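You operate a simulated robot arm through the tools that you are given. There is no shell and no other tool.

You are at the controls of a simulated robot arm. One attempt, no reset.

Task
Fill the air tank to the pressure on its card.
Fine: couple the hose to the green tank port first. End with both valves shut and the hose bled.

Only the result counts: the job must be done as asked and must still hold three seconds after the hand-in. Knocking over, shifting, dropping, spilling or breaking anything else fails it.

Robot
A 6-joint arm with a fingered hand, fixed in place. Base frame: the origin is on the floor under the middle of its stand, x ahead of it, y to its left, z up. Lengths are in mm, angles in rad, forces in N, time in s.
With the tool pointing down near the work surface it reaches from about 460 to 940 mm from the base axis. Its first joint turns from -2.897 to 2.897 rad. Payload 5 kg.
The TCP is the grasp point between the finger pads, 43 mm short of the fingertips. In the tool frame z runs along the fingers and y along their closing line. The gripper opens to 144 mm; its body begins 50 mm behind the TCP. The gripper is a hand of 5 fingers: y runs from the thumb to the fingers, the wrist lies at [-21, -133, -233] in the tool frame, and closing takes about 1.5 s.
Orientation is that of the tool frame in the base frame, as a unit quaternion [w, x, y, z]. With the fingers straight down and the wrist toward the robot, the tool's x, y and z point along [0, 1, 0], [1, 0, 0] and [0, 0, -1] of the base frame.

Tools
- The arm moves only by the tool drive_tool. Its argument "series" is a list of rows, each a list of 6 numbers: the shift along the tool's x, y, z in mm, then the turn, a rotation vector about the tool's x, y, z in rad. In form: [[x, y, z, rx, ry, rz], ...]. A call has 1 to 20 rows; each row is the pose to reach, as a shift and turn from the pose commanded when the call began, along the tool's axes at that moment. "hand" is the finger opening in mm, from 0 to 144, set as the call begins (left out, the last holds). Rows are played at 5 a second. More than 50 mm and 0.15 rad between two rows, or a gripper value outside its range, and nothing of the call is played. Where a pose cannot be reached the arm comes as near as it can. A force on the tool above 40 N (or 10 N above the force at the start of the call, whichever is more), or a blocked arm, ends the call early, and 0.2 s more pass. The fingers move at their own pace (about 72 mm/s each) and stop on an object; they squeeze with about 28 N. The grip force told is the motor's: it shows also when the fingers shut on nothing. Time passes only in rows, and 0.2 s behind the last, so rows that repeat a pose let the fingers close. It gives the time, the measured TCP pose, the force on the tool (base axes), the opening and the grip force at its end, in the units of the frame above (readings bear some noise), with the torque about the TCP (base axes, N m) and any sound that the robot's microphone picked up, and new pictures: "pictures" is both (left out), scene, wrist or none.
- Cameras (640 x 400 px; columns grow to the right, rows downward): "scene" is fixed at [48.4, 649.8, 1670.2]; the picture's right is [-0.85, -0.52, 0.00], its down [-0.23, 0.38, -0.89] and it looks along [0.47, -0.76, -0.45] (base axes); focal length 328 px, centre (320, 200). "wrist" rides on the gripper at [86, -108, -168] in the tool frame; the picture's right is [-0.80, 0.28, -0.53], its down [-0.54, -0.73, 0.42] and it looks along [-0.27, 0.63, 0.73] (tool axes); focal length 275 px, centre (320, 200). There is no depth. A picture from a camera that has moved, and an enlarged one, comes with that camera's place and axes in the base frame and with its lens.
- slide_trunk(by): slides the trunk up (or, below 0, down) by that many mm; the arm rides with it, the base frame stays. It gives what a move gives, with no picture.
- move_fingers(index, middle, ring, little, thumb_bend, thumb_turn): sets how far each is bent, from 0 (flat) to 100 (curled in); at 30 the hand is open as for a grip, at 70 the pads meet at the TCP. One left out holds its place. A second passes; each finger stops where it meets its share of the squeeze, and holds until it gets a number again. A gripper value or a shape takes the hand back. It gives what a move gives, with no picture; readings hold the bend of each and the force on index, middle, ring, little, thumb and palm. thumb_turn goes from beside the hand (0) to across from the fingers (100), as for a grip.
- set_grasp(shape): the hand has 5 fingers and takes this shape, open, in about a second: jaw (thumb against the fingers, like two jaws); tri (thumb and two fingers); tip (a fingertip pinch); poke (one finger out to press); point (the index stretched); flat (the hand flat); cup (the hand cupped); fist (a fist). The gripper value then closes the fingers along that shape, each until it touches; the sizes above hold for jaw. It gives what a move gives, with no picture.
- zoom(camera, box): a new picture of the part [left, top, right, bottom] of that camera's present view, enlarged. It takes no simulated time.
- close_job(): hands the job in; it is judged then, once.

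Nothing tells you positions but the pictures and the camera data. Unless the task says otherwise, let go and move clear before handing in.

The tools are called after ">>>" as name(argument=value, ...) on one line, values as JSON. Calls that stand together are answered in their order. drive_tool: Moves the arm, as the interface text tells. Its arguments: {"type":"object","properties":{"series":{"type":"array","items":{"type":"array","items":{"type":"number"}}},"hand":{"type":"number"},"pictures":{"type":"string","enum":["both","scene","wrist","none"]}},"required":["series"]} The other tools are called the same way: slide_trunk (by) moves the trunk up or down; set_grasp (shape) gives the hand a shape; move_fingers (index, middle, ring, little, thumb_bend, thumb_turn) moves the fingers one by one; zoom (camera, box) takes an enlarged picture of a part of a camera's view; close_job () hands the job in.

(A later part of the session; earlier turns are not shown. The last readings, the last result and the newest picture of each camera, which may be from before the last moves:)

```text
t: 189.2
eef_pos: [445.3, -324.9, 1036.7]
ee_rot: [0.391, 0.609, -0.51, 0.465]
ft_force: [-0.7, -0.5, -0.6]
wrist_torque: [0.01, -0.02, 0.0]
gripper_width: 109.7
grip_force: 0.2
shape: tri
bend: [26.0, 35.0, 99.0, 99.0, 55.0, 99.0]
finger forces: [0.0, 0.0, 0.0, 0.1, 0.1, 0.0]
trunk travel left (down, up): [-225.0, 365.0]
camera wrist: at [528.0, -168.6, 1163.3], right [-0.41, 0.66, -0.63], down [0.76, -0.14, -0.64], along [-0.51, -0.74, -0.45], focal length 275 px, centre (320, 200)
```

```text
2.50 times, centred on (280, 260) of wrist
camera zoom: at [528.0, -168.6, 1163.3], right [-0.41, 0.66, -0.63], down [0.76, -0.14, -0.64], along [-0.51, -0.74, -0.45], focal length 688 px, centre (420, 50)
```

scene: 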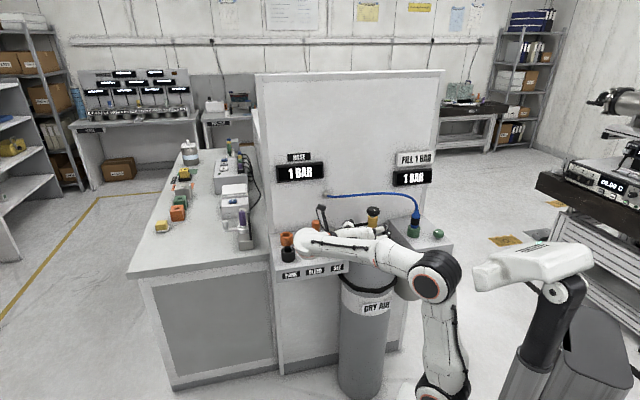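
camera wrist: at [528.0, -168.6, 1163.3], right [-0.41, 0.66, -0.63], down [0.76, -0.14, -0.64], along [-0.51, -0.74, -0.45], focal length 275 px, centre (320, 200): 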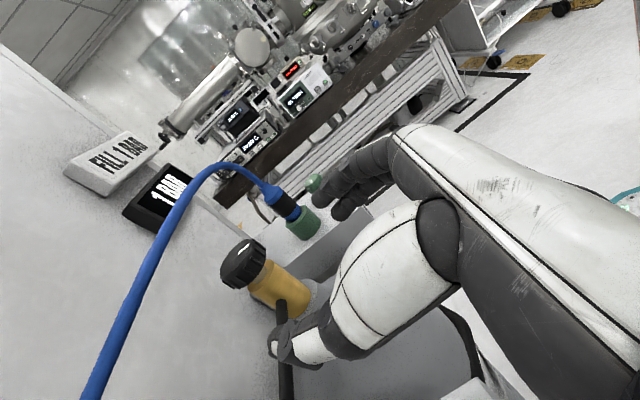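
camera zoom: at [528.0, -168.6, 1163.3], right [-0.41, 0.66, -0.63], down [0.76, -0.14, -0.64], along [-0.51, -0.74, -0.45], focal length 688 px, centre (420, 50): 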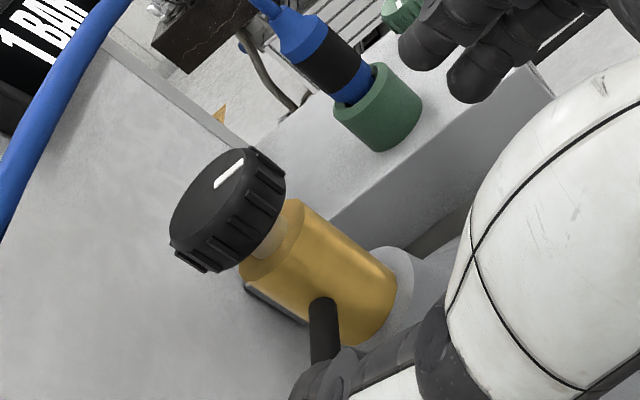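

Same pose as before. Advancing around the knob, then swinging the open hand counter-clockwise to about −38° before gripping.

>>> drive_tool(series=[[2, -0.3, 8, 0, 0, 0], [6, -0.6, 24, 0, 0, 0], [10, -1, 40, 0, 0, 0], [14, -1.3, 56, 0, 0, 0], [18, -1.6, 72, 0, 0, 0], [21, -2, 86, 0, 0, 0], [24, -2, 98, 0, 0, 0], [26.5, -2, 107, 0, 0, 0], [28.5, -2, 113.8, 0, 0, 0], [28.5, -2, 113.8, 0, 0, 0]], pictures="wrist")

>>> drive_tool(series=[[0, 0, 0, 0.0482, 0, -0.013], [0, 0, 0, 0.1446, 0, -0.039], [0, 0, 0, 0.241, 0.001, -0.065], [0, 0, 0, 0.3374, 0.002, -0.091], [0, 0, 0, 0.434, 0.002, -0.117], [0, 0, 0, 0.53, 0.002, -0.143], [0, 0, 0, 0.6266, 0.003, -0.169], [0, 0, 0, 0.7, 0.003, -0.189], [0, 0, 0, 0.7, 0.003, -0.189]], pictures="both")

>>> zoom(camera="wrist", box=[240, 150, 400, 350])

```text
t: 191.3
eef_pos: [469.0, -440.2, 1034.7]
ee_rot: [0.391, 0.609, -0.51, 0.465]
ft_force: [-0.4, 0.7, -1.0]
wrist_torque: [-0.01, -0.02, -0.03]
gripper_width: 109.6
grip_force: 0.0
shape: tri
bend: [26.0, 35.0, 99.0, 99.0, 55.0, 99.0]
finger forces: [0.1, 0.0, 0.0, 0.0, 0.0, 0.0]
trunk travel left (down, up): [-225.0, 365.0]
camera wrist: at [550.7, -283.8, 1161.6], right [-0.41, 0.66, -0.63], down [0.76, -0.14, -0.64], along [-0.51, -0.74, -0.45], focal length 275 px, centre (320, 200)
```

wrist: 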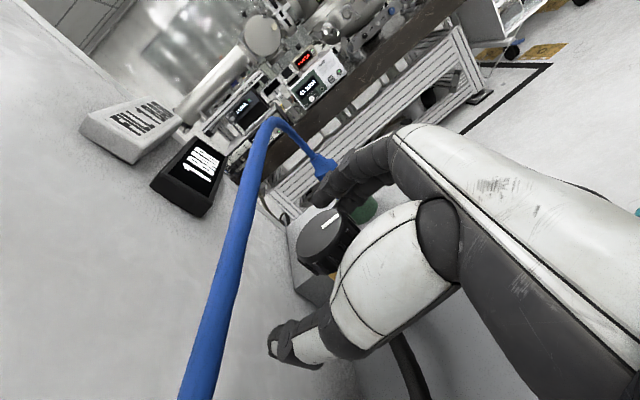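

```text
t: 193.3
eef_pos: [468.7, -439.6, 1034.6]
ee_rot: [0.201, 0.75, -0.26, 0.574]
ft_force: [-0.7, -0.1, 0.8]
wrist_torque: [0.02, 0.0, -0.01]
gripper_width: 109.8
grip_force: 0.1
shape: tri
bend: [26.0, 35.0, 99.0, 99.0, 55.0, 99.0]
finger forces: [0.1, 0.0, 0.1, 0.1, 0.1, 0.0]
trunk travel left (down, up): [-225.0, 365.0]
camera wrist: at [426.4, -268.4, 1161.3], right [-0.74, 0.22, -0.63], down [0.66, 0.4, -0.64], along [0.11, -0.89, -0.45], focal length 275 px, centre (320, 200)
```

scene: 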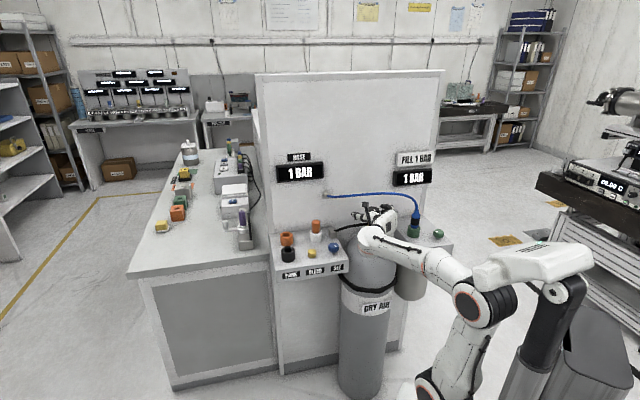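
wrist: 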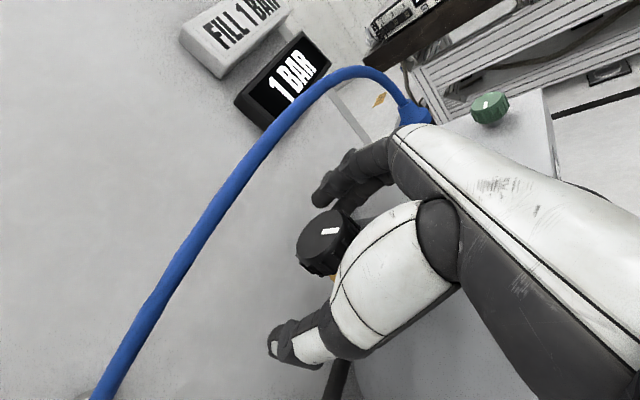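

```text
2.00 times, centred on (320, 250) of wrist
camera zoom: at [426.4, -268.4, 1161.3], right [-0.74, 0.22, -0.63], down [0.66, 0.4, -0.64], along [0.11, -0.89, -0.45], focal length 551 px, centre (320, 100)
```

zoom: 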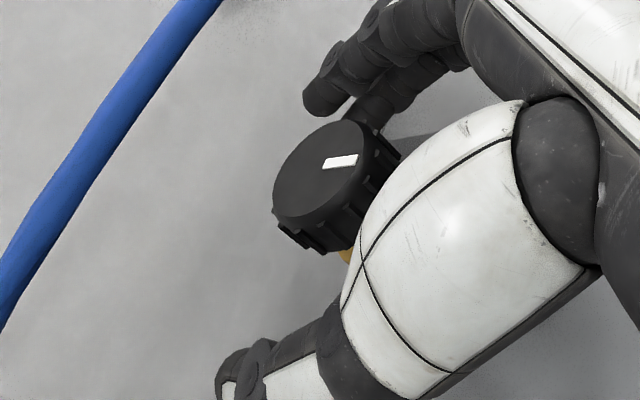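

Now grip and turn the supply knob clockwise about 0.75 rad.

>>> drive_tool(series=[[0, 0, 0, 0, 0, 0], [0, 0, 0, 0, 0, 0], [0, 0, 0, 0, 0, 0], [0, 0, 0, 0, 0, 0], [0, 0, 0, 0, 0, 0], [0, 0, 0, 0, 0, 0], [0, 0, 0, 0, 0, 0], [0, 0, 0, -0.0482, 0, 0.013], [0, 0, 0, -0.1205, 0, 0.0325], [0, 0, 0, -0.1928, 0, 0.052], [0, 0, 0, -0.265, 0, 0.0715], [0, 0, 0, -0.3374, 0, 0.091], [0, 0, 0, -0.41, 0, 0.1105], [0, 0, 0, -0.482, 0, 0.13], [0, 0, 0, -0.555, 0, 0.15], [0, 0, 0, -0.627, 0, 0.169], [0, 0, 0, -0.7, 0, 0.189], [0, 0, 0, -0.75, 0, 0.2025]], hand=0, pictures="both")

>>> zoom(camera="wrist", box=[240, 150, 400, 350])

```text
t: 197.2
eef_pos: [470.6, -442.4, 1033.1]
ee_rot: [0.403, 0.596, -0.524, 0.455]
ft_force: [10.3, -35.4, -0.1]
wrist_torque: [-0.39, -0.08, 0.45]
gripper_width: 19.2
grip_force: 27.9
shape: tri
bend: [74.0, 70.0, 100.0, 100.0, 78.0, 100.0]
finger forces: [14.3, 21.0, 0.0, 0.0, 21.4, 0.0]
trunk travel left (down, up): [-225.0, 365.0]
camera wrist: at [560.1, -291.1, 1160.3], right [-0.38, 0.68, -0.63], down [0.75, -0.17, -0.64], along [-0.54, -0.71, -0.45], focal length 275 px, centre (320, 200)
```

scene: 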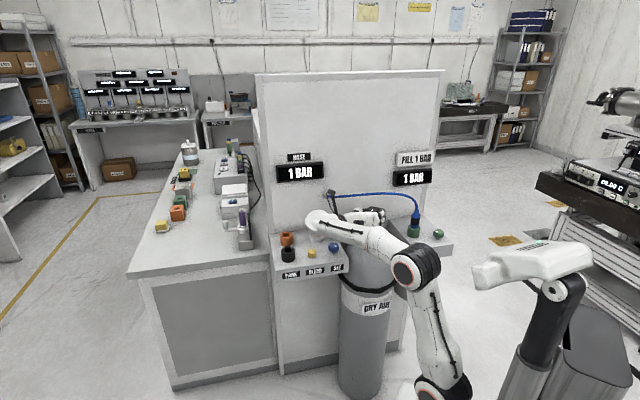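
wrist: 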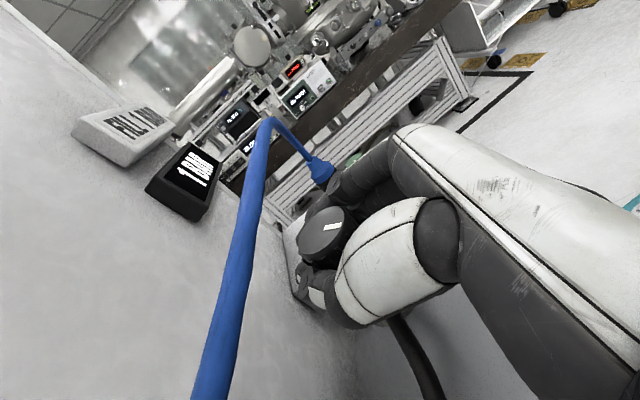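

```text
2.00 times, centred on (320, 250) of wrist
camera zoom: at [560.1, -291.1, 1160.3], right [-0.38, 0.68, -0.63], down [0.75, -0.17, -0.64], along [-0.54, -0.71, -0.45], focal length 551 px, centre (320, 100)
```

zoom: 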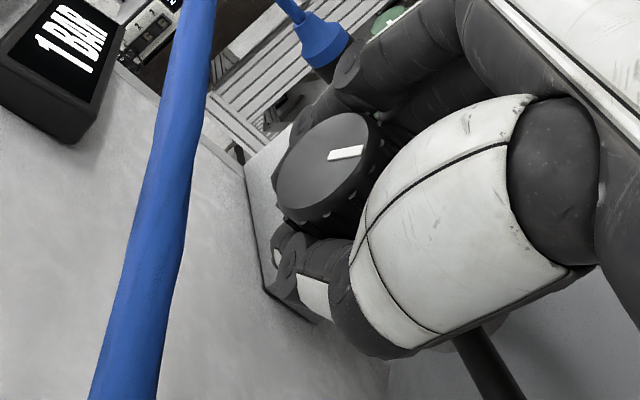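

The knob followed clockwise. Release, swing back and repeat for the remaining turn.

>>> drive_tool(series=[[0, 0, 0, 0, 0, 0], [0, 0, 0, 0, 0, 0], [0, 0, 0, 0, 0, 0], [0, 0, 0, 0, 0, 0], [0, 0, 0, 0, 0, 0], [0, 0, 0, 0.0482, 0, -0.013], [0, 0, 0, 0.1446, 0, -0.039], [0, 0, 0, 0.241, 0.001, -0.065], [0, 0, 0, 0.3374, 0.002, -0.091], [0, 0, 0, 0.434, 0.002, -0.117], [0, 0, 0, 0.53, 0.002, -0.143], [0, 0, 0, 0.6266, 0.003, -0.169], [0, 0, 0, 0.7, 0.003, -0.189], [0, 0, 0, 0.75, 0.003, -0.2025], [0, 0, 0, 0.75, 0.003, -0.2025]], hand=110, pictures="both")

>>> zoom(camera="wrist", box=[240, 150, 400, 350])

>>> zoom(camera="scene", box=[355, 195, 395, 235])

```text
t: 200.3
eef_pos: [468.4, -439.2, 1035.9]
ee_rot: [0.201, 0.749, -0.26, 0.575]
ft_force: [0.4, 1.1, -0.1]
wrist_torque: [-0.01, -0.03, -0.01]
gripper_width: 109.9
grip_force: 0.0
shape: tri
bend: [26.0, 35.0, 99.0, 99.0, 55.0, 99.0]
finger forces: [0.0, 0.0, 0.0, 0.0, 0.0, 0.0]
trunk travel left (down, up): [-225.0, 365.0]
camera wrist: at [426.2, -267.6, 1161.1], right [-0.74, 0.22, -0.63], down [0.66, 0.4, -0.64], along [0.11, -0.89, -0.45], focal length 275 px, centre (320, 200)
```

scene: 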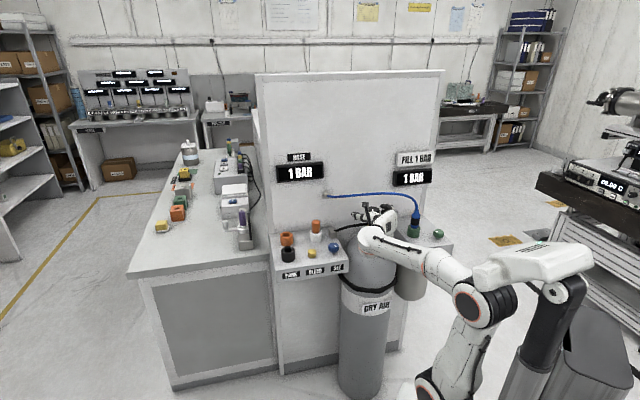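
wrist: 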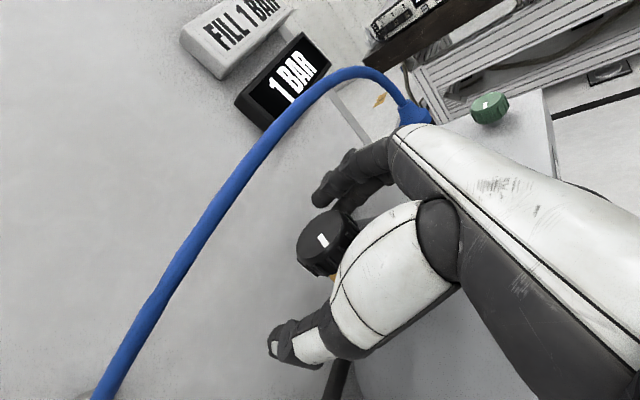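

```text
2.00 times, centred on (320, 250) of wrist
camera zoom: at [426.2, -267.6, 1161.1], right [-0.74, 0.22, -0.63], down [0.66, 0.4, -0.64], along [0.11, -0.89, -0.45], focal length 551 px, centre (320, 100)
```

zoom: 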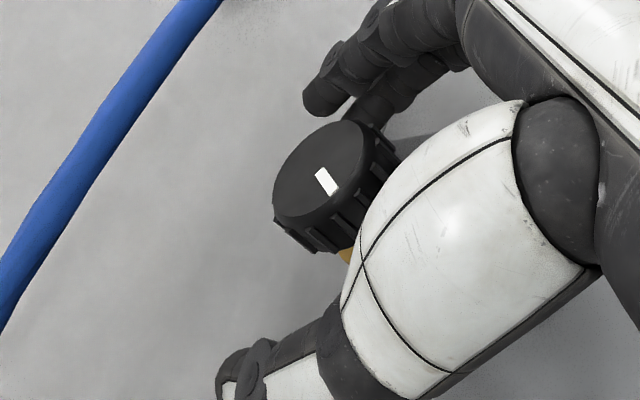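

```text
10.00 times, centred on (375, 215) of scene
camera zoom: at [48.4, 649.8, 1670.2], right [-0.85, -0.52, 0.0], down [-0.23, 0.38, -0.89], along [0.47, -0.76, -0.45], focal length 3278 px, centre (-230, 50)
```

zoom: 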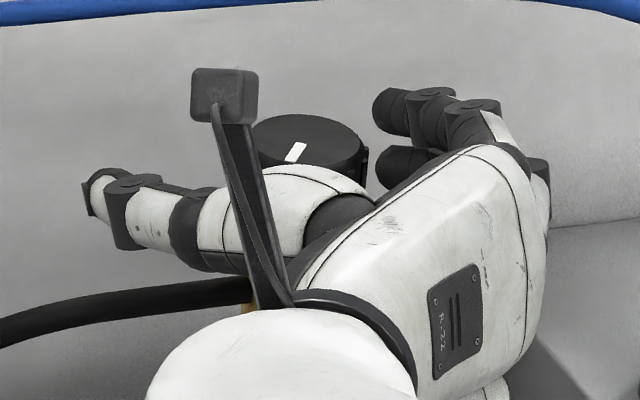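

Halfway back. Grip and turn clockwise again to the stop.

>>> drive_tool(series=[[0, 0, 0, 0, 0, 0], [0, 0, 0, 0, 0, 0], [0, 0, 0, 0, 0, 0], [0, 0, 0, 0, 0, 0], [0, 0, 0, 0, 0, 0], [0, 0, 0, 0, 0, 0], [0, 0, 0, 0, 0, 0], [0, 0, 0, -0.0482, 0, 0.013], [0, 0, 0, -0.1205, 0, 0.0325], [0, 0, 0, -0.1928, 0, 0.052], [0, 0, 0, -0.265, 0, 0.0715], [0, 0, 0, -0.3374, 0, 0.091], [0, 0, 0, -0.41, 0, 0.1105], [0, 0, 0, -0.482, 0, 0.13], [0, 0, 0, -0.555, 0, 0.15], [0, 0, 0, -0.627, 0, 0.169], [0, 0, 0, -0.7, 0, 0.189], [0, 0, 0, -0.75, 0, 0.2025]], hand=0, pictures="both")

>>> zoom(camera="wrist", box=[240, 150, 400, 350])

>>> zoom(camera="scene", box=[355, 195, 395, 235])

```text
t: 204.2
eef_pos: [470.4, -443.2, 1034.3]
ee_rot: [0.404, 0.596, -0.523, 0.456]
ft_force: [11.5, -29.3, 4.1]
wrist_torque: [-0.35, -0.03, 0.44]
gripper_width: 19.5
grip_force: 28.0
shape: tri
bend: [74.0, 70.0, 100.0, 100.0, 78.0, 100.0]
finger forces: [12.5, 19.8, 0.0, 0.0, 19.6, 0.0]
trunk travel left (down, up): [-225.0, 365.0]
camera wrist: at [560.2, -290.6, 1159.8], right [-0.37, 0.68, -0.63], down [0.75, -0.18, -0.64], along [-0.54, -0.71, -0.45], focal length 275 px, centre (320, 200)
```

scene: 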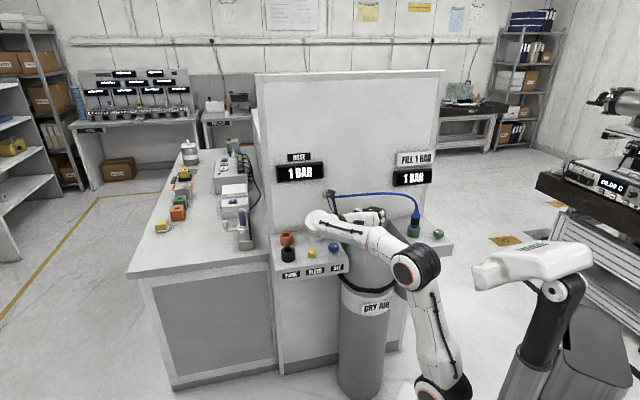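
wrist: 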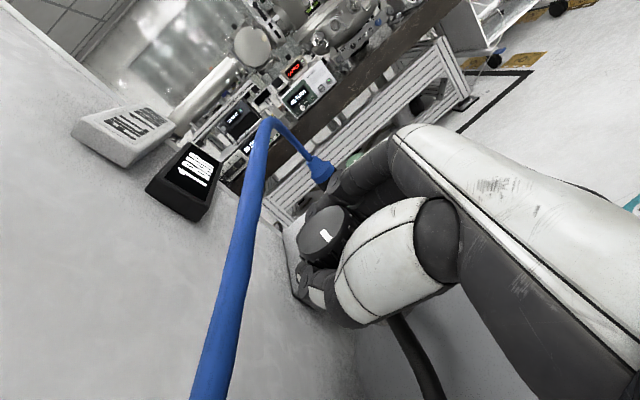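

```text
2.00 times, centred on (320, 250) of wrist
camera zoom: at [560.2, -290.6, 1159.8], right [-0.37, 0.68, -0.63], down [0.75, -0.18, -0.64], along [-0.54, -0.71, -0.45], focal length 551 px, centre (320, 100)
```

zoom: 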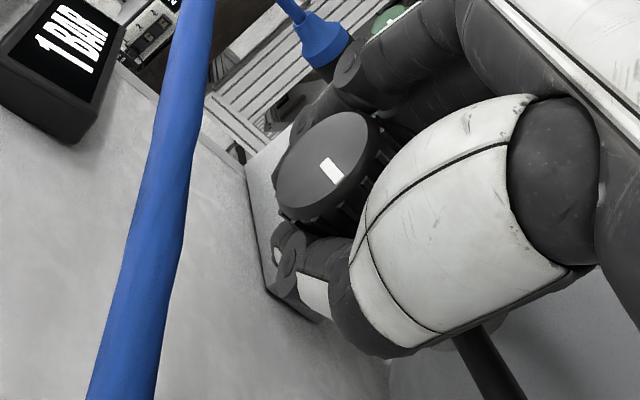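

```text
10.00 times, centred on (375, 215) of scene
camera zoom: at [48.4, 649.8, 1670.2], right [-0.85, -0.52, 0.0], down [-0.23, 0.38, -0.89], along [0.47, -0.76, -0.45], focal length 3278 px, centre (-230, 50)
```

zoom: 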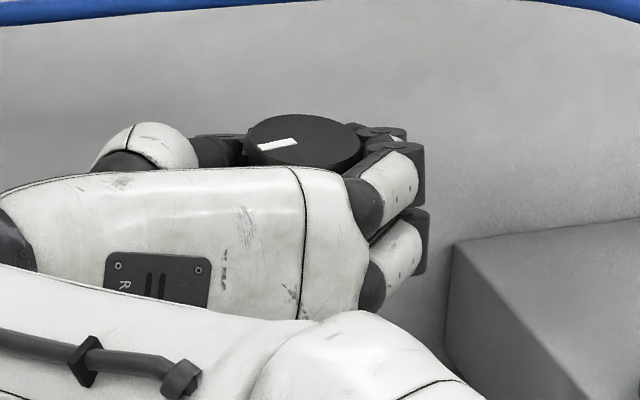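

Nearly back; the mark suggests about 8° remain. I'll release, swing back 0.35 rad, regrip and turn firmly to the stop.

>>> drive_tool(series=[[0, 0, 0, 0, 0, 0], [0, 0, 0, 0, 0, 0], [0, 0, 0, 0, 0, 0], [0, 0, 0, 0, 0, 0], [0, 0, 0, 0, 0, 0], [0, 0, 0, 0.0482, 0, -0.013], [0, 0, 0, 0.1446, 0, -0.039], [0, 0, 0, 0.241, 0.001, -0.065], [0, 0, 0, 0.3374, 0.002, -0.091], [0, 0, 0, 0.385, 0.002, -0.104], [0, 0, 0, 0.385, 0.002, -0.104]], hand=110, pictures="none")

>>> zoom(camera="scene", box=[355, 195, 395, 235])

>>> drive_tool(series=[[0, 0, 0, 0, 0, 0], [0, 0, 0, 0, 0, 0], [0, 0, 0, 0, 0, 0], [0, 0, 0, 0, 0, 0], [0, 0, 0, 0, 0, 0], [0, 0, 0, 0, 0, 0], [0, 0, 0, 0, 0, 0], [0, 0, 0, -0.0482, 0, 0.013], [0, 0, 0, -0.1205, 0, 0.0325], [0, 0, 0, -0.1928, 0, 0.052], [0, 0, 0, -0.265, 0, 0.0715], [0, 0, 0, -0.3374, 0, 0.091], [0, 0, 0, -0.385, 0, 0.104]], hand=0, pictures="none")

>>> zoom(camera="scene", box=[355, 195, 395, 235])

>>> zoom(camera="wrist", box=[240, 150, 400, 350])

```text
t: 206.6
eef_pos: [469.1, -439.6, 1035.6]
ee_rot: [0.305, 0.687, -0.395, 0.528]
ft_force: [-0.2, -0.4, 0.3]
wrist_torque: [0.01, 0.03, -0.03]
gripper_width: 110.0
grip_force: 0.2
shape: tri
bend: [26.0, 35.0, 99.0, 99.0, 55.0, 99.0]
finger forces: [0.1, 0.1, 0.0, 0.0, 0.1, 0.0]
trunk travel left (down, up): [-225.0, 365.0]
```

```text
10.00 times, centred on (375, 215) of scene
camera zoom: at [48.4, 649.8, 1670.2], right [-0.85, -0.52, 0.0], down [-0.23, 0.38, -0.89], along [0.47, -0.76, -0.45], focal length 3278 px, centre (-230, 50)
```

zoom: 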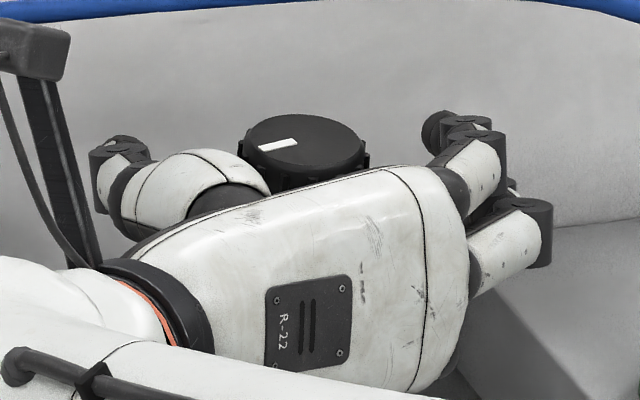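

```text
t: 209.3
eef_pos: [472.2, -442.1, 1035.4]
ee_rot: [0.404, 0.596, -0.523, 0.456]
ft_force: [17.0, -29.8, 0.2]
wrist_torque: [-0.04, 0.02, 0.86]
gripper_width: 19.1
grip_force: 27.8
shape: tri
bend: [74.0, 70.0, 100.0, 100.0, 78.0, 100.0]
finger forces: [14.8, 14.9, 0.0, 0.1, 20.9, 0.1]
trunk travel left (down, up): [-225.0, 365.0]
```

```text
10.00 times, centred on (375, 215) of scene
camera zoom: at [48.4, 649.8, 1670.2], right [-0.85, -0.52, 0.0], down [-0.23, 0.38, -0.89], along [0.47, -0.76, -0.45], focal length 3278 px, centre (-230, 50)
```

zoom: 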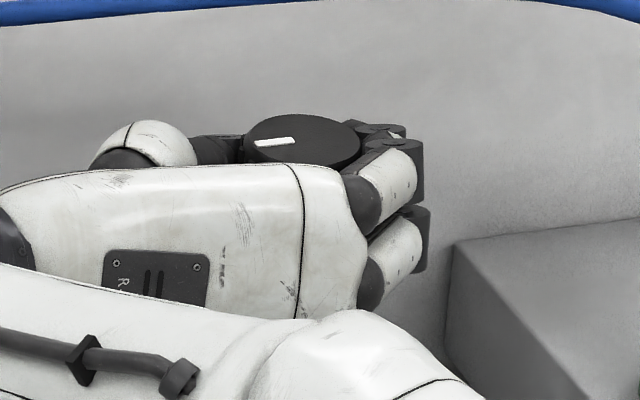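

```text
2.00 times, centred on (320, 250) of wrist
camera zoom: at [561.3, -290.8, 1160.3], right [-0.38, 0.68, -0.63], down [0.75, -0.18, -0.64], along [-0.54, -0.71, -0.44], focal length 551 px, centre (320, 100)
```

zoom: 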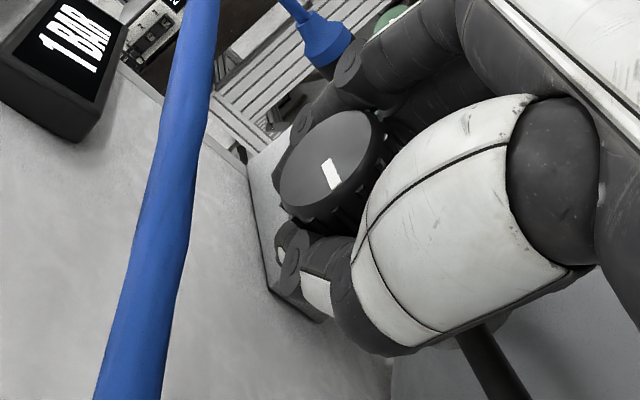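

The torque jumped to 0.86 N·m and the mark is back in its original position: the supply valve is fully shut. Releasing and backing straight out.

>>> drive_tool(series=[[0, 0, 0, 0, 0, 0], [0, 0, 0, 0, 0, 0], [0, 0, 0, 0, 0, 0], [0, 0, 0, 0, 0, 0], [0, 0, 0, 0, 0, 0], [-2, 0, -8, 0, 0, 0], [-6, 0, -24, 0, 0, 0], [-11, 0, -42, 0, 0, 0], [-16, 0, -60, 0, 0, 0], [-21, 0, -80, 0, 0, 0], [-26, 0, -98, 0, 0, 0], [-30, 0, -113, 0, 0, 0]], hand=110, pictures="both")

>>> zoom(camera="scene", box=[265, 140, 445, 250])

>>> zoom(camera="wrist", box=[200, 180, 360, 340])

```text
t: 211.9
eef_pos: [453.8, -322.8, 1034.5]
ee_rot: [0.404, 0.593, -0.524, 0.458]
ft_force: [1.4, -1.0, -0.4]
wrist_torque: [-0.01, 0.0, 0.0]
gripper_width: 109.9
grip_force: 0.1
shape: tri
bend: [26.0, 35.0, 99.0, 99.0, 55.0, 99.0]
finger forces: [0.1, 0.1, 0.1, 0.1, 0.1, 0.0]
trunk travel left (down, up): [-225.0, 365.0]
camera wrist: at [544.3, -171.0, 1160.6], right [-0.37, 0.68, -0.63], down [0.75, -0.18, -0.63], along [-0.54, -0.71, -0.45], focal length 275 px, centre (320, 200)
```

scene: 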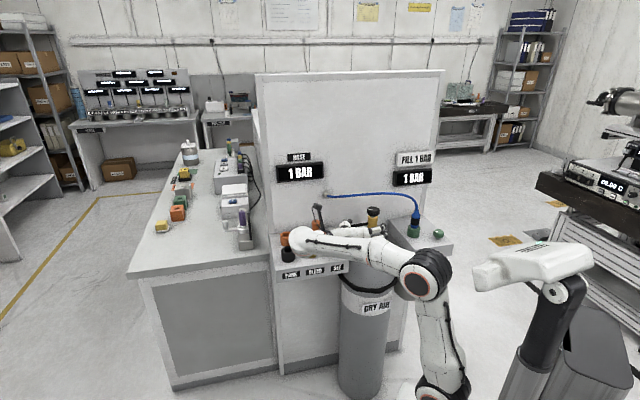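
wrist: 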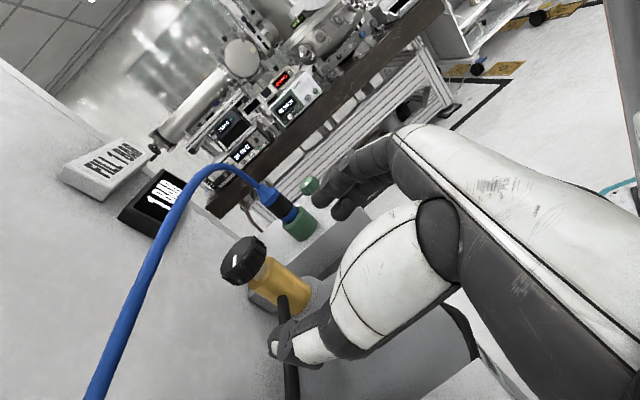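

```text
3.56 times, centred on (355, 195) of scene
camera zoom: at [48.4, 649.8, 1670.2], right [-0.85, -0.52, 0.0], down [-0.23, 0.38, -0.89], along [0.47, -0.76, -0.45], focal length 1165 px, centre (196, 218)
```

zoom: 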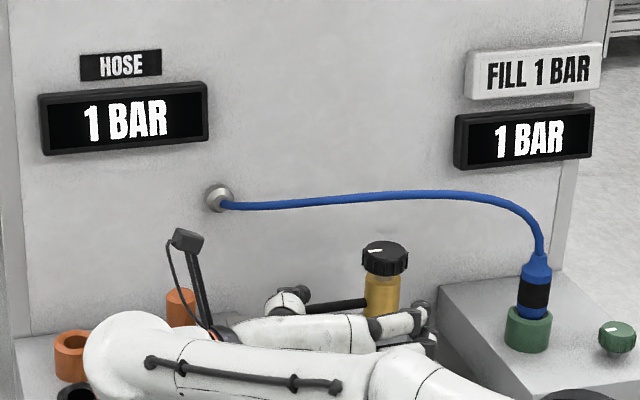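

```text
2.50 times, centred on (280, 260) of wrist
camera zoom: at [544.3, -171.0, 1160.6], right [-0.37, 0.68, -0.63], down [0.75, -0.18, -0.63], along [-0.54, -0.71, -0.45], focal length 688 px, centre (420, 50)
```

zoom: 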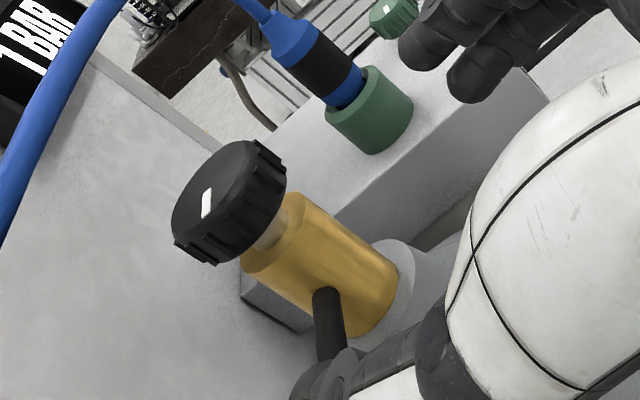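

Both valves shut: HOSE holds 1 BAR and TANK 1 BAR. Now the BLEED button. First I'll lift and swing to the pose I used earlier before going top-down over the panel.

>>> drive_tool(series=[[14, 0, -5, 0, 0, 0], [30, 0, -11, 0, 0, 0], [46, -0.5, -17, 0.08, 0, -0.021], [56.5, -0.7, -20.9, 0.18, 0, -0.047], [56.5, -0.7, -20.9, 0.28, 0, -0.073], [56.5, -0.7, -20.9, 0.38, 0, -0.099], [56.5, -0.7, -20.9, 0.48, 0, -0.125], [56.5, -0.7, -20.9, 0.58, 0, -0.151], [56.5, -0.7, -20.9, 0.68, 0, -0.177], [56.5, -0.7, -20.9, 0.773, 0, -0.202]], pictures="none")

```text
t: 214.2
eef_pos: [455.2, -317.0, 1095.2]
ee_rot: [0.194, 0.751, -0.252, 0.58]
ft_force: [0.4, 0.4, -1.0]
wrist_torque: [-0.04, -0.03, -0.04]
gripper_width: 110.0
grip_force: 0.1
shape: tri
bend: [26.0, 35.0, 99.0, 99.0, 55.0, 99.0]
finger forces: [0.0, 0.0, 0.0, 0.0, 0.1, 0.0]
trunk travel left (down, up): [-225.0, 365.0]
```

>>> drive_tool(series=[[2.6, -7.8, 2.2, 0.0634, -0.0522, -0.0822], [5.1, -15.7, 4.4, 0.1268, -0.1043, -0.1644], [7.7, -23.5, 6.7, 0.1902, -0.1565, -0.2466], [10.3, -31.4, 8.9, 0.2536, -0.2086, -0.3288], [12.9, -39.2, 11.1, 0.317, -0.2608, -0.411], [15.4, -47.1, 13.3, 0.3804, -0.3129, -0.4932], [18, -54.9, 15.5, 0.4438, -0.3651, -0.5754], [20.6, -62.8, 17.7, 0.5072, -0.4172, -0.6576], [23.2, -70.6, 20, 0.5707, -0.4694, -0.7398], [25.7, -78.4, 22.2, 0.6341, -0.5216, -0.822], [28.3, -86.3, 24.4, 0.6975, -0.5737, -0.9042], [30.9, -94.1, 26.6, 0.7609, -0.6259, -0.9864], [33.4, -102, 28.8, 0.8243, -0.678, -1.0686], [36, -109.8, 31, 0.8877, -0.7302, -1.1508], [38.6, -117.7, 33.3, 0.9511, -0.7823, -1.233], [41.2, -125.5, 35.5, 1.0145, -0.8345, -1.3152], [43.7, -133.4, 37.7, 1.0779, -0.8866, -1.3974], [46.3, -141.2, 39.9, 1.1413, -0.9388, -1.4796]], pictures="none")

>>> set_grasp(shape="poke")

>>> drive_tool(series=[[0, 0, 0, 0, 0, 0]], pictures="both")

>>> zoom(camera="scene", box=[265, 170, 375, 280])

>>> zoom(camera="wrist", box=[180, 150, 400, 370])

```text
t: 217.9
eef_pos: [579.9, -234.2, 1128.9]
ee_rot: [0.0, 0.846, 0.532, -0.002]
ft_force: [-0.3, 0.5, -0.3]
wrist_torque: [0.01, -0.02, 0.03]
gripper_width: 110.1
grip_force: 0.1
shape: tri
bend: [26.0, 35.0, 99.0, 99.0, 55.0, 99.0]
finger forces: [0.0, 0.0, 0.0, 0.1, 0.0, 0.0]
trunk travel left (down, up): [-225.0, 365.0]
```

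```text
t: 218.8
eef_pos: [579.1, -234.1, 1128.1]
ee_rot: [-0.001, 0.847, 0.531, -0.001]
ft_force: [0.0, -0.2, -0.3]
wrist_torque: [0.0, 0.03, -0.04]
gripper_width: 0.0
grip_force: 0.0
shape: poke
bend: [70.0, 70.0, 99.0, 99.0, 100.0, 100.0]
finger forces: [0.0, 0.0, 0.0, 0.0, 0.1, 0.1]
trunk travel left (down, up): [-225.0, 365.0]
```

```text
t: 219.2
eef_pos: [579.8, -234.7, 1128.8]
ee_rot: [0.0, 0.846, 0.532, -0.001]
ft_force: [0.5, 0.2, 0.2]
wrist_torque: [-0.01, -0.01, 0.03]
gripper_width: 0.1
grip_force: 0.0
shape: poke
bend: [70.0, 70.0, 99.0, 99.0, 100.0, 100.0]
finger forces: [0.0, 0.0, 0.0, 0.1, 0.0, 0.0]
trunk travel left (down, up): [-225.0, 365.0]
camera wrist: at [519.2, -110.7, 1296.7], right [-0.09, -0.84, 0.53], down [-0.89, -0.17, -0.42], along [0.45, -0.51, -0.73], focal length 275 px, centre (320, 200)
```

scene: 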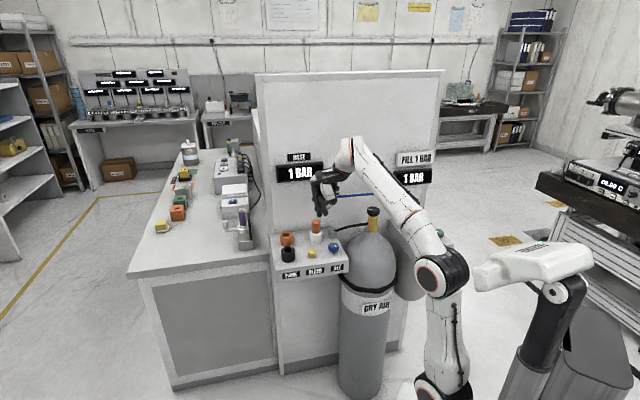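
wrist: 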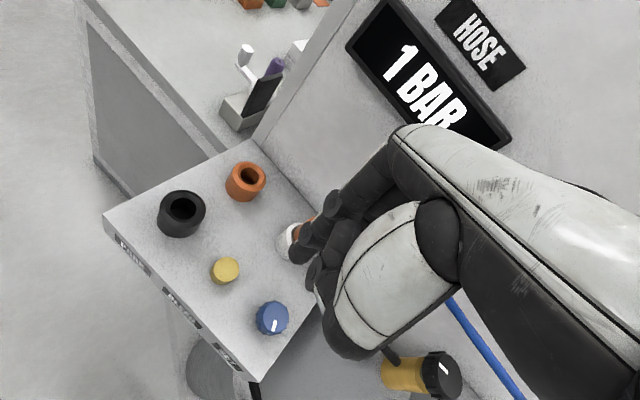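

```text
3.64 times, centred on (320, 225) of scene
camera zoom: at [48.4, 649.8, 1670.2], right [-0.85, -0.52, 0.0], down [-0.23, 0.38, -0.89], along [0.47, -0.76, -0.45], focal length 1192 px, centre (320, 109)
```

zoom: 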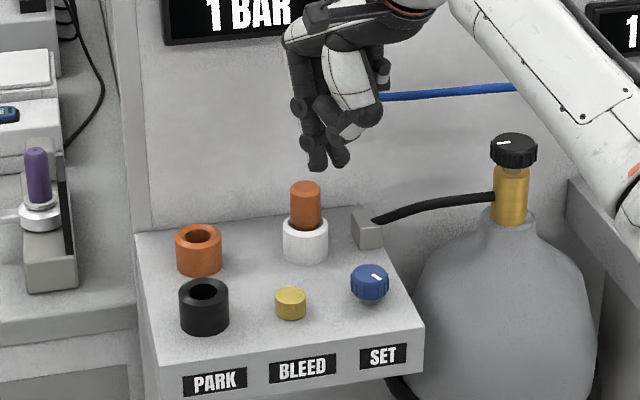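

```text
1.82 times, centred on (290, 260) of wrist
camera zoom: at [519.2, -110.7, 1296.7], right [-0.09, -0.84, 0.53], down [-0.89, -0.17, -0.42], along [0.45, -0.51, -0.73], focal length 500 px, centre (374, 91)
```

zoom: 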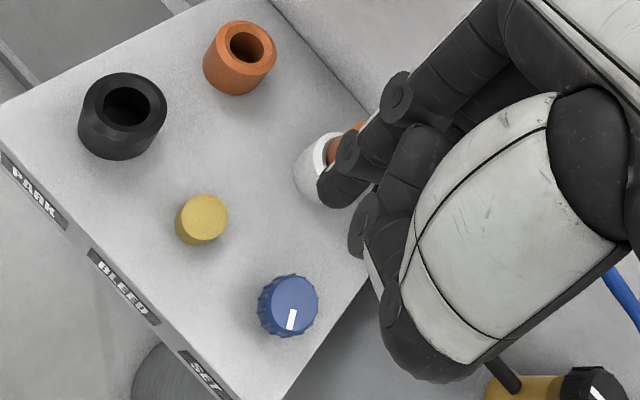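

Poke shape has the index and middle pointing down. BLEED is at about (607,-204,941). I'll centre over it and lower to about 25 mm above.

>>> drive_tool(series=[[8, 2, 6, 0, 0, 0], [20, 6, 22, 0, 0, 0], [32, 9, 40, 0, 0, 0], [39.5, 11.2, 60, 0, 0, 0], [39.5, 11.2, 80, 0, 0, 0], [39.5, 11.2, 100, 0, 0, 0], [39.5, 11.2, 115, 0, 0, 0], [39.5, 11.2, 115, 0, 0, 0]], pictures="both")

>>> zoom(camera="scene", box=[275, 205, 345, 275])

>>> zoom(camera="wrist", box=[200, 160, 380, 340])

```text
t: 221.1
eef_pos: [609.2, -204.7, 1015.2]
ee_rot: [0.0, 0.847, 0.532, 0.0]
ft_force: [-0.3, 0.2, 0.1]
wrist_torque: [0.03, 0.02, 0.0]
gripper_width: 0.0
grip_force: 0.1
shape: poke
bend: [70.0, 70.0, 99.0, 99.0, 100.0, 100.0]
finger forces: [0.1, 0.1, 0.0, 0.0, 0.0, 0.0]
trunk travel left (down, up): [-225.0, 365.0]
camera wrist: at [548.7, -81.0, 1182.3], right [-0.09, -0.84, 0.53], down [-0.89, -0.17, -0.42], along [0.45, -0.51, -0.73], focal length 275 px, centre (320, 200)
```

scene: 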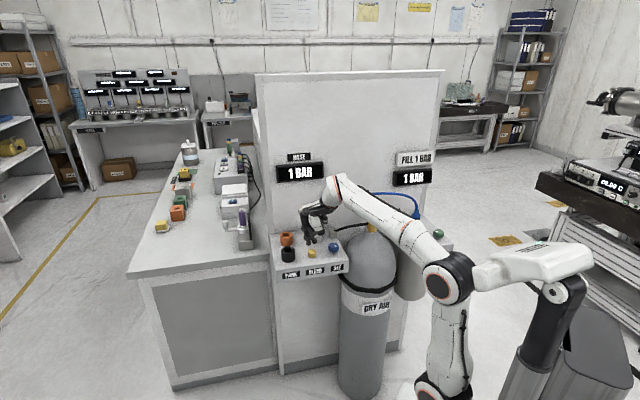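
wrist: 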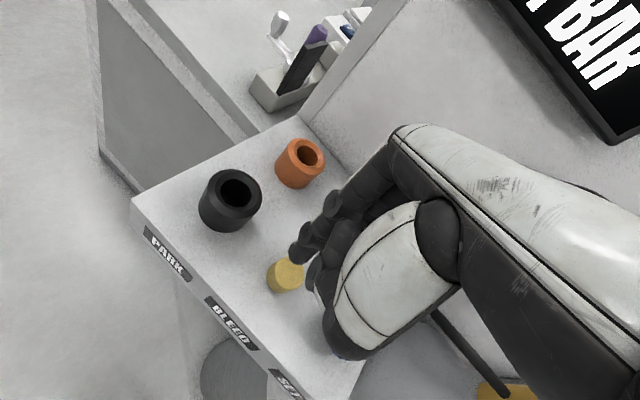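

```text
5.71 times, centred on (310, 240) of scene
camera zoom: at [48.4, 649.8, 1670.2], right [-0.85, -0.52, 0.0], down [-0.23, 0.38, -0.89], along [0.47, -0.76, -0.45], focal length 1873 px, centre (377, -29)
```

zoom: 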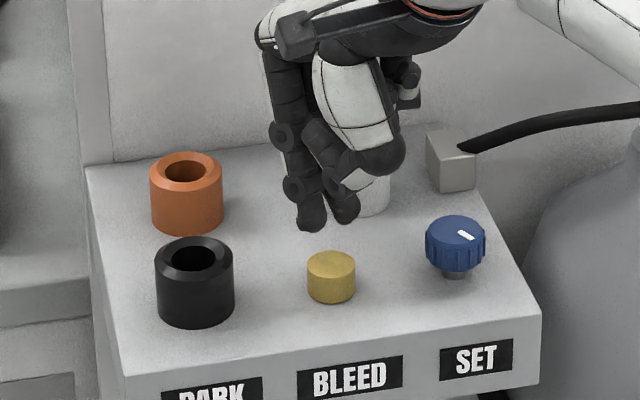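

```text
2.22 times, centred on (290, 250) of wrist
camera zoom: at [548.7, -81.0, 1182.3], right [-0.09, -0.84, 0.53], down [-0.89, -0.17, -0.42], along [0.45, -0.51, -0.73], focal length 612 px, centre (387, 89)
```

zoom: 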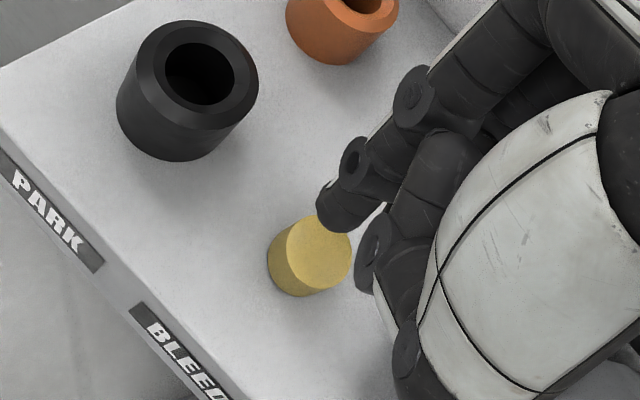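

Both fingertips straddle the button centre. A small correction, then lower toward contact.

>>> drive_tool(series=[[0, -3, 4, 0, 0, 0], [0, -3.3, 12, 0, 0, 0], [0, -3.3, 20, 0, 0, 0], [0, -3.3, 25, 0, 0, 0]], pictures="none")

>>> drive_tool(series=[[0, 0, 1.5, 0, 0, 0], [0, 0, 3, 0, 0, 0], [0, 0, 4.5, 0, 0, 0], [0, 0, 6, 0, 0, 0]], pictures="none")

>>> zoom(camera="scene", box=[265, 145, 375, 275])

```text
t: 222.1
eef_pos: [604.8, -203.3, 989.7]
ee_rot: [-0.001, 0.847, 0.531, -0.001]
ft_force: [0.1, -0.3, 0.2]
wrist_torque: [-0.03, 0.03, 0.01]
gripper_width: 0.0
grip_force: 0.1
shape: poke
bend: [70.0, 70.0, 99.0, 99.0, 100.0, 100.0]
finger forces: [0.0, 0.1, 0.0, 0.0, 0.1, 0.1]
trunk travel left (down, up): [-225.0, 365.0]
```

```text
t: 223.1
eef_pos: [604.2, -202.3, 983.8]
ee_rot: [0.0, 0.847, 0.532, 0.0]
ft_force: [-0.3, -0.5, 0.7]
wrist_torque: [0.01, 0.02, -0.02]
gripper_width: 0.0
grip_force: 0.1
shape: poke
bend: [70.0, 70.0, 99.0, 99.0, 100.0, 100.0]
finger forces: [0.1, 0.9, 0.0, 0.1, 0.1, 0.1]
trunk travel left (down, up): [-225.0, 365.0]
```

```text
3.08 times, centred on (320, 210) of scene
camera zoom: at [48.4, 649.8, 1670.2], right [-0.85, -0.52, 0.0], down [-0.23, 0.38, -0.89], along [0.47, -0.76, -0.45], focal length 1008 px, centre (320, 169)
```

zoom: 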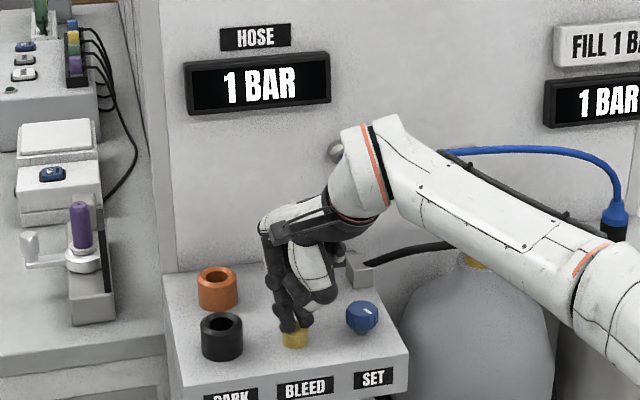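

Light contact (0.9 N on the middle finger). Pressing down in small steps.

>>> drive_tool(series=[[0, 0, 1, 0, 0, 0], [0, 0, 2, 0, 0, 0], [0, 0, 3, 0, 0, 0], [0, 0, 4, 0, 0, 0], [0, 0, 5, 0, 0, 0], [0, 0, 5, 0, 0, 0]], pictures="none")

>>> zoom(camera="scene", box=[265, 145, 375, 275])

```text
t: 224.4
eef_pos: [604.0, -202.5, 978.8]
ee_rot: [0.0, 0.847, 0.532, 0.0]
ft_force: [0.4, 1.2, 9.4]
wrist_torque: [0.13, -0.03, -0.02]
gripper_width: 0.0
grip_force: 0.1
shape: poke
bend: [70.0, 70.0, 99.0, 99.0, 100.0, 100.0]
finger forces: [5.9, 3.9, 0.0, 0.1, 0.1, 0.1]
trunk travel left (down, up): [-225.0, 365.0]
heard: click
```

```text
3.08 times, centred on (320, 210) of scene
camera zoom: at [48.4, 649.8, 1670.2], right [-0.85, -0.52, 0.0], down [-0.23, 0.38, -0.89], along [0.47, -0.76, -0.45], focal length 1008 px, centre (320, 169)
```

zoom: 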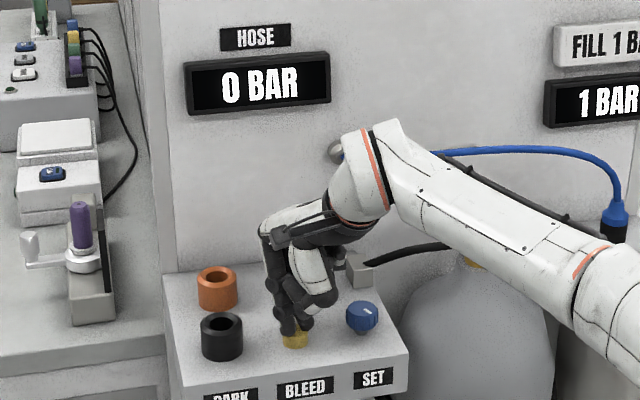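

Click heard: HOSE dropped to 0 BAR and TANK stays at 1 BAR. I'll hold a second longer to bleed fully, then lift off and check that it stays at zero.

>>> drive_tool(series=[[0, 0, 0, 0, 0, 0], [0, 0, 0, 0, 0, 0], [0, 0, 0, 0, 0, 0], [0, 0, 0, 0, 0, 0], [0, 0, 0, 0, 0, 0], [0, 0, 0, 0, 0, 0], [0, 0, 0, 0, 0, 0]], pictures="none")

>>> drive_tool(series=[[0, 0, -3, 0, 0, 0], [0, 0, -8, 0, 0, 0], [0, 0, -20, 0, 0, 0], [0, 0, -38, 0, 0, 0], [0, 0, -58, 0, 0, 0], [0, 0, -80, 0, 0, 0], [0, 0, -100, 0, 0, 0], [0, 0, -120, 0, 0, 0], [0, 0, -140, 0, 0, 0]], pictures="both")

>>> zoom(camera="scene", box=[260, 140, 460, 270])

```text
t: 226.1
eef_pos: [603.8, -203.5, 979.3]
ee_rot: [0.0, 0.847, 0.531, 0.0]
ft_force: [2.2, 0.6, 13.8]
wrist_torque: [0.09, -0.12, 0.02]
gripper_width: 0.1
grip_force: 0.0
shape: poke
bend: [70.0, 70.0, 99.0, 99.0, 100.0, 100.0]
finger forces: [10.6, 4.4, 0.0, 0.0, 0.0, 0.0]
trunk travel left (down, up): [-225.0, 365.0]
```

```text
t: 228.1
eef_pos: [605.7, -204.0, 1118.9]
ee_rot: [-0.002, 0.847, 0.532, 0.0]
ft_force: [-0.8, 0.3, -1.4]
wrist_torque: [-0.02, 0.01, 0.0]
gripper_width: 0.0
grip_force: 0.0
shape: poke
bend: [70.0, 70.0, 99.0, 99.0, 100.0, 100.0]
finger forces: [0.0, 0.1, 0.1, 0.1, 0.1, 0.0]
trunk travel left (down, up): [-225.0, 365.0]
camera wrist: at [544.8, -79.7, 1285.9], right [-0.09, -0.84, 0.53], down [-0.89, -0.17, -0.42], along [0.45, -0.51, -0.73], focal length 275 px, centre (320, 200)
```

scene: 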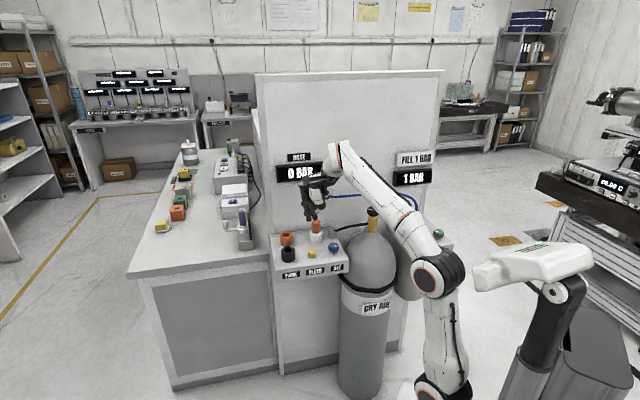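
wrist: 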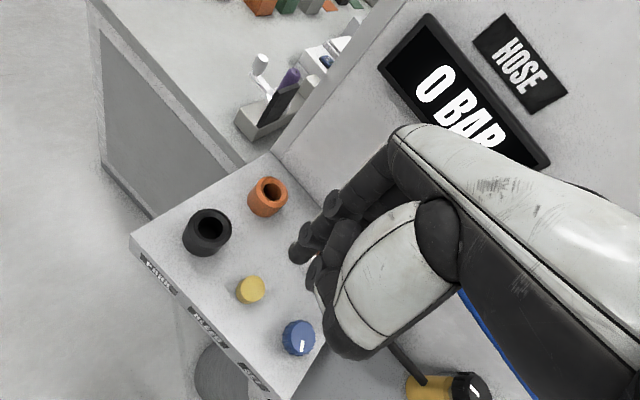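

```text
3.08 times, centred on (360, 205) of scene
camera zoom: at [48.4, 649.8, 1670.2], right [-0.85, -0.52, 0.0], down [-0.23, 0.38, -0.89], along [0.47, -0.76, -0.45], focal length 1008 px, centre (197, 185)
```

zoom: 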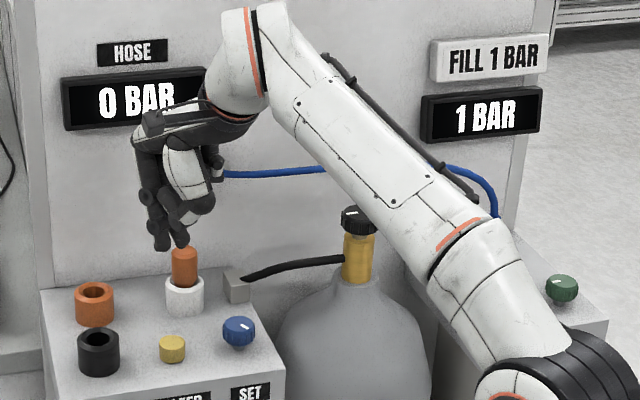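

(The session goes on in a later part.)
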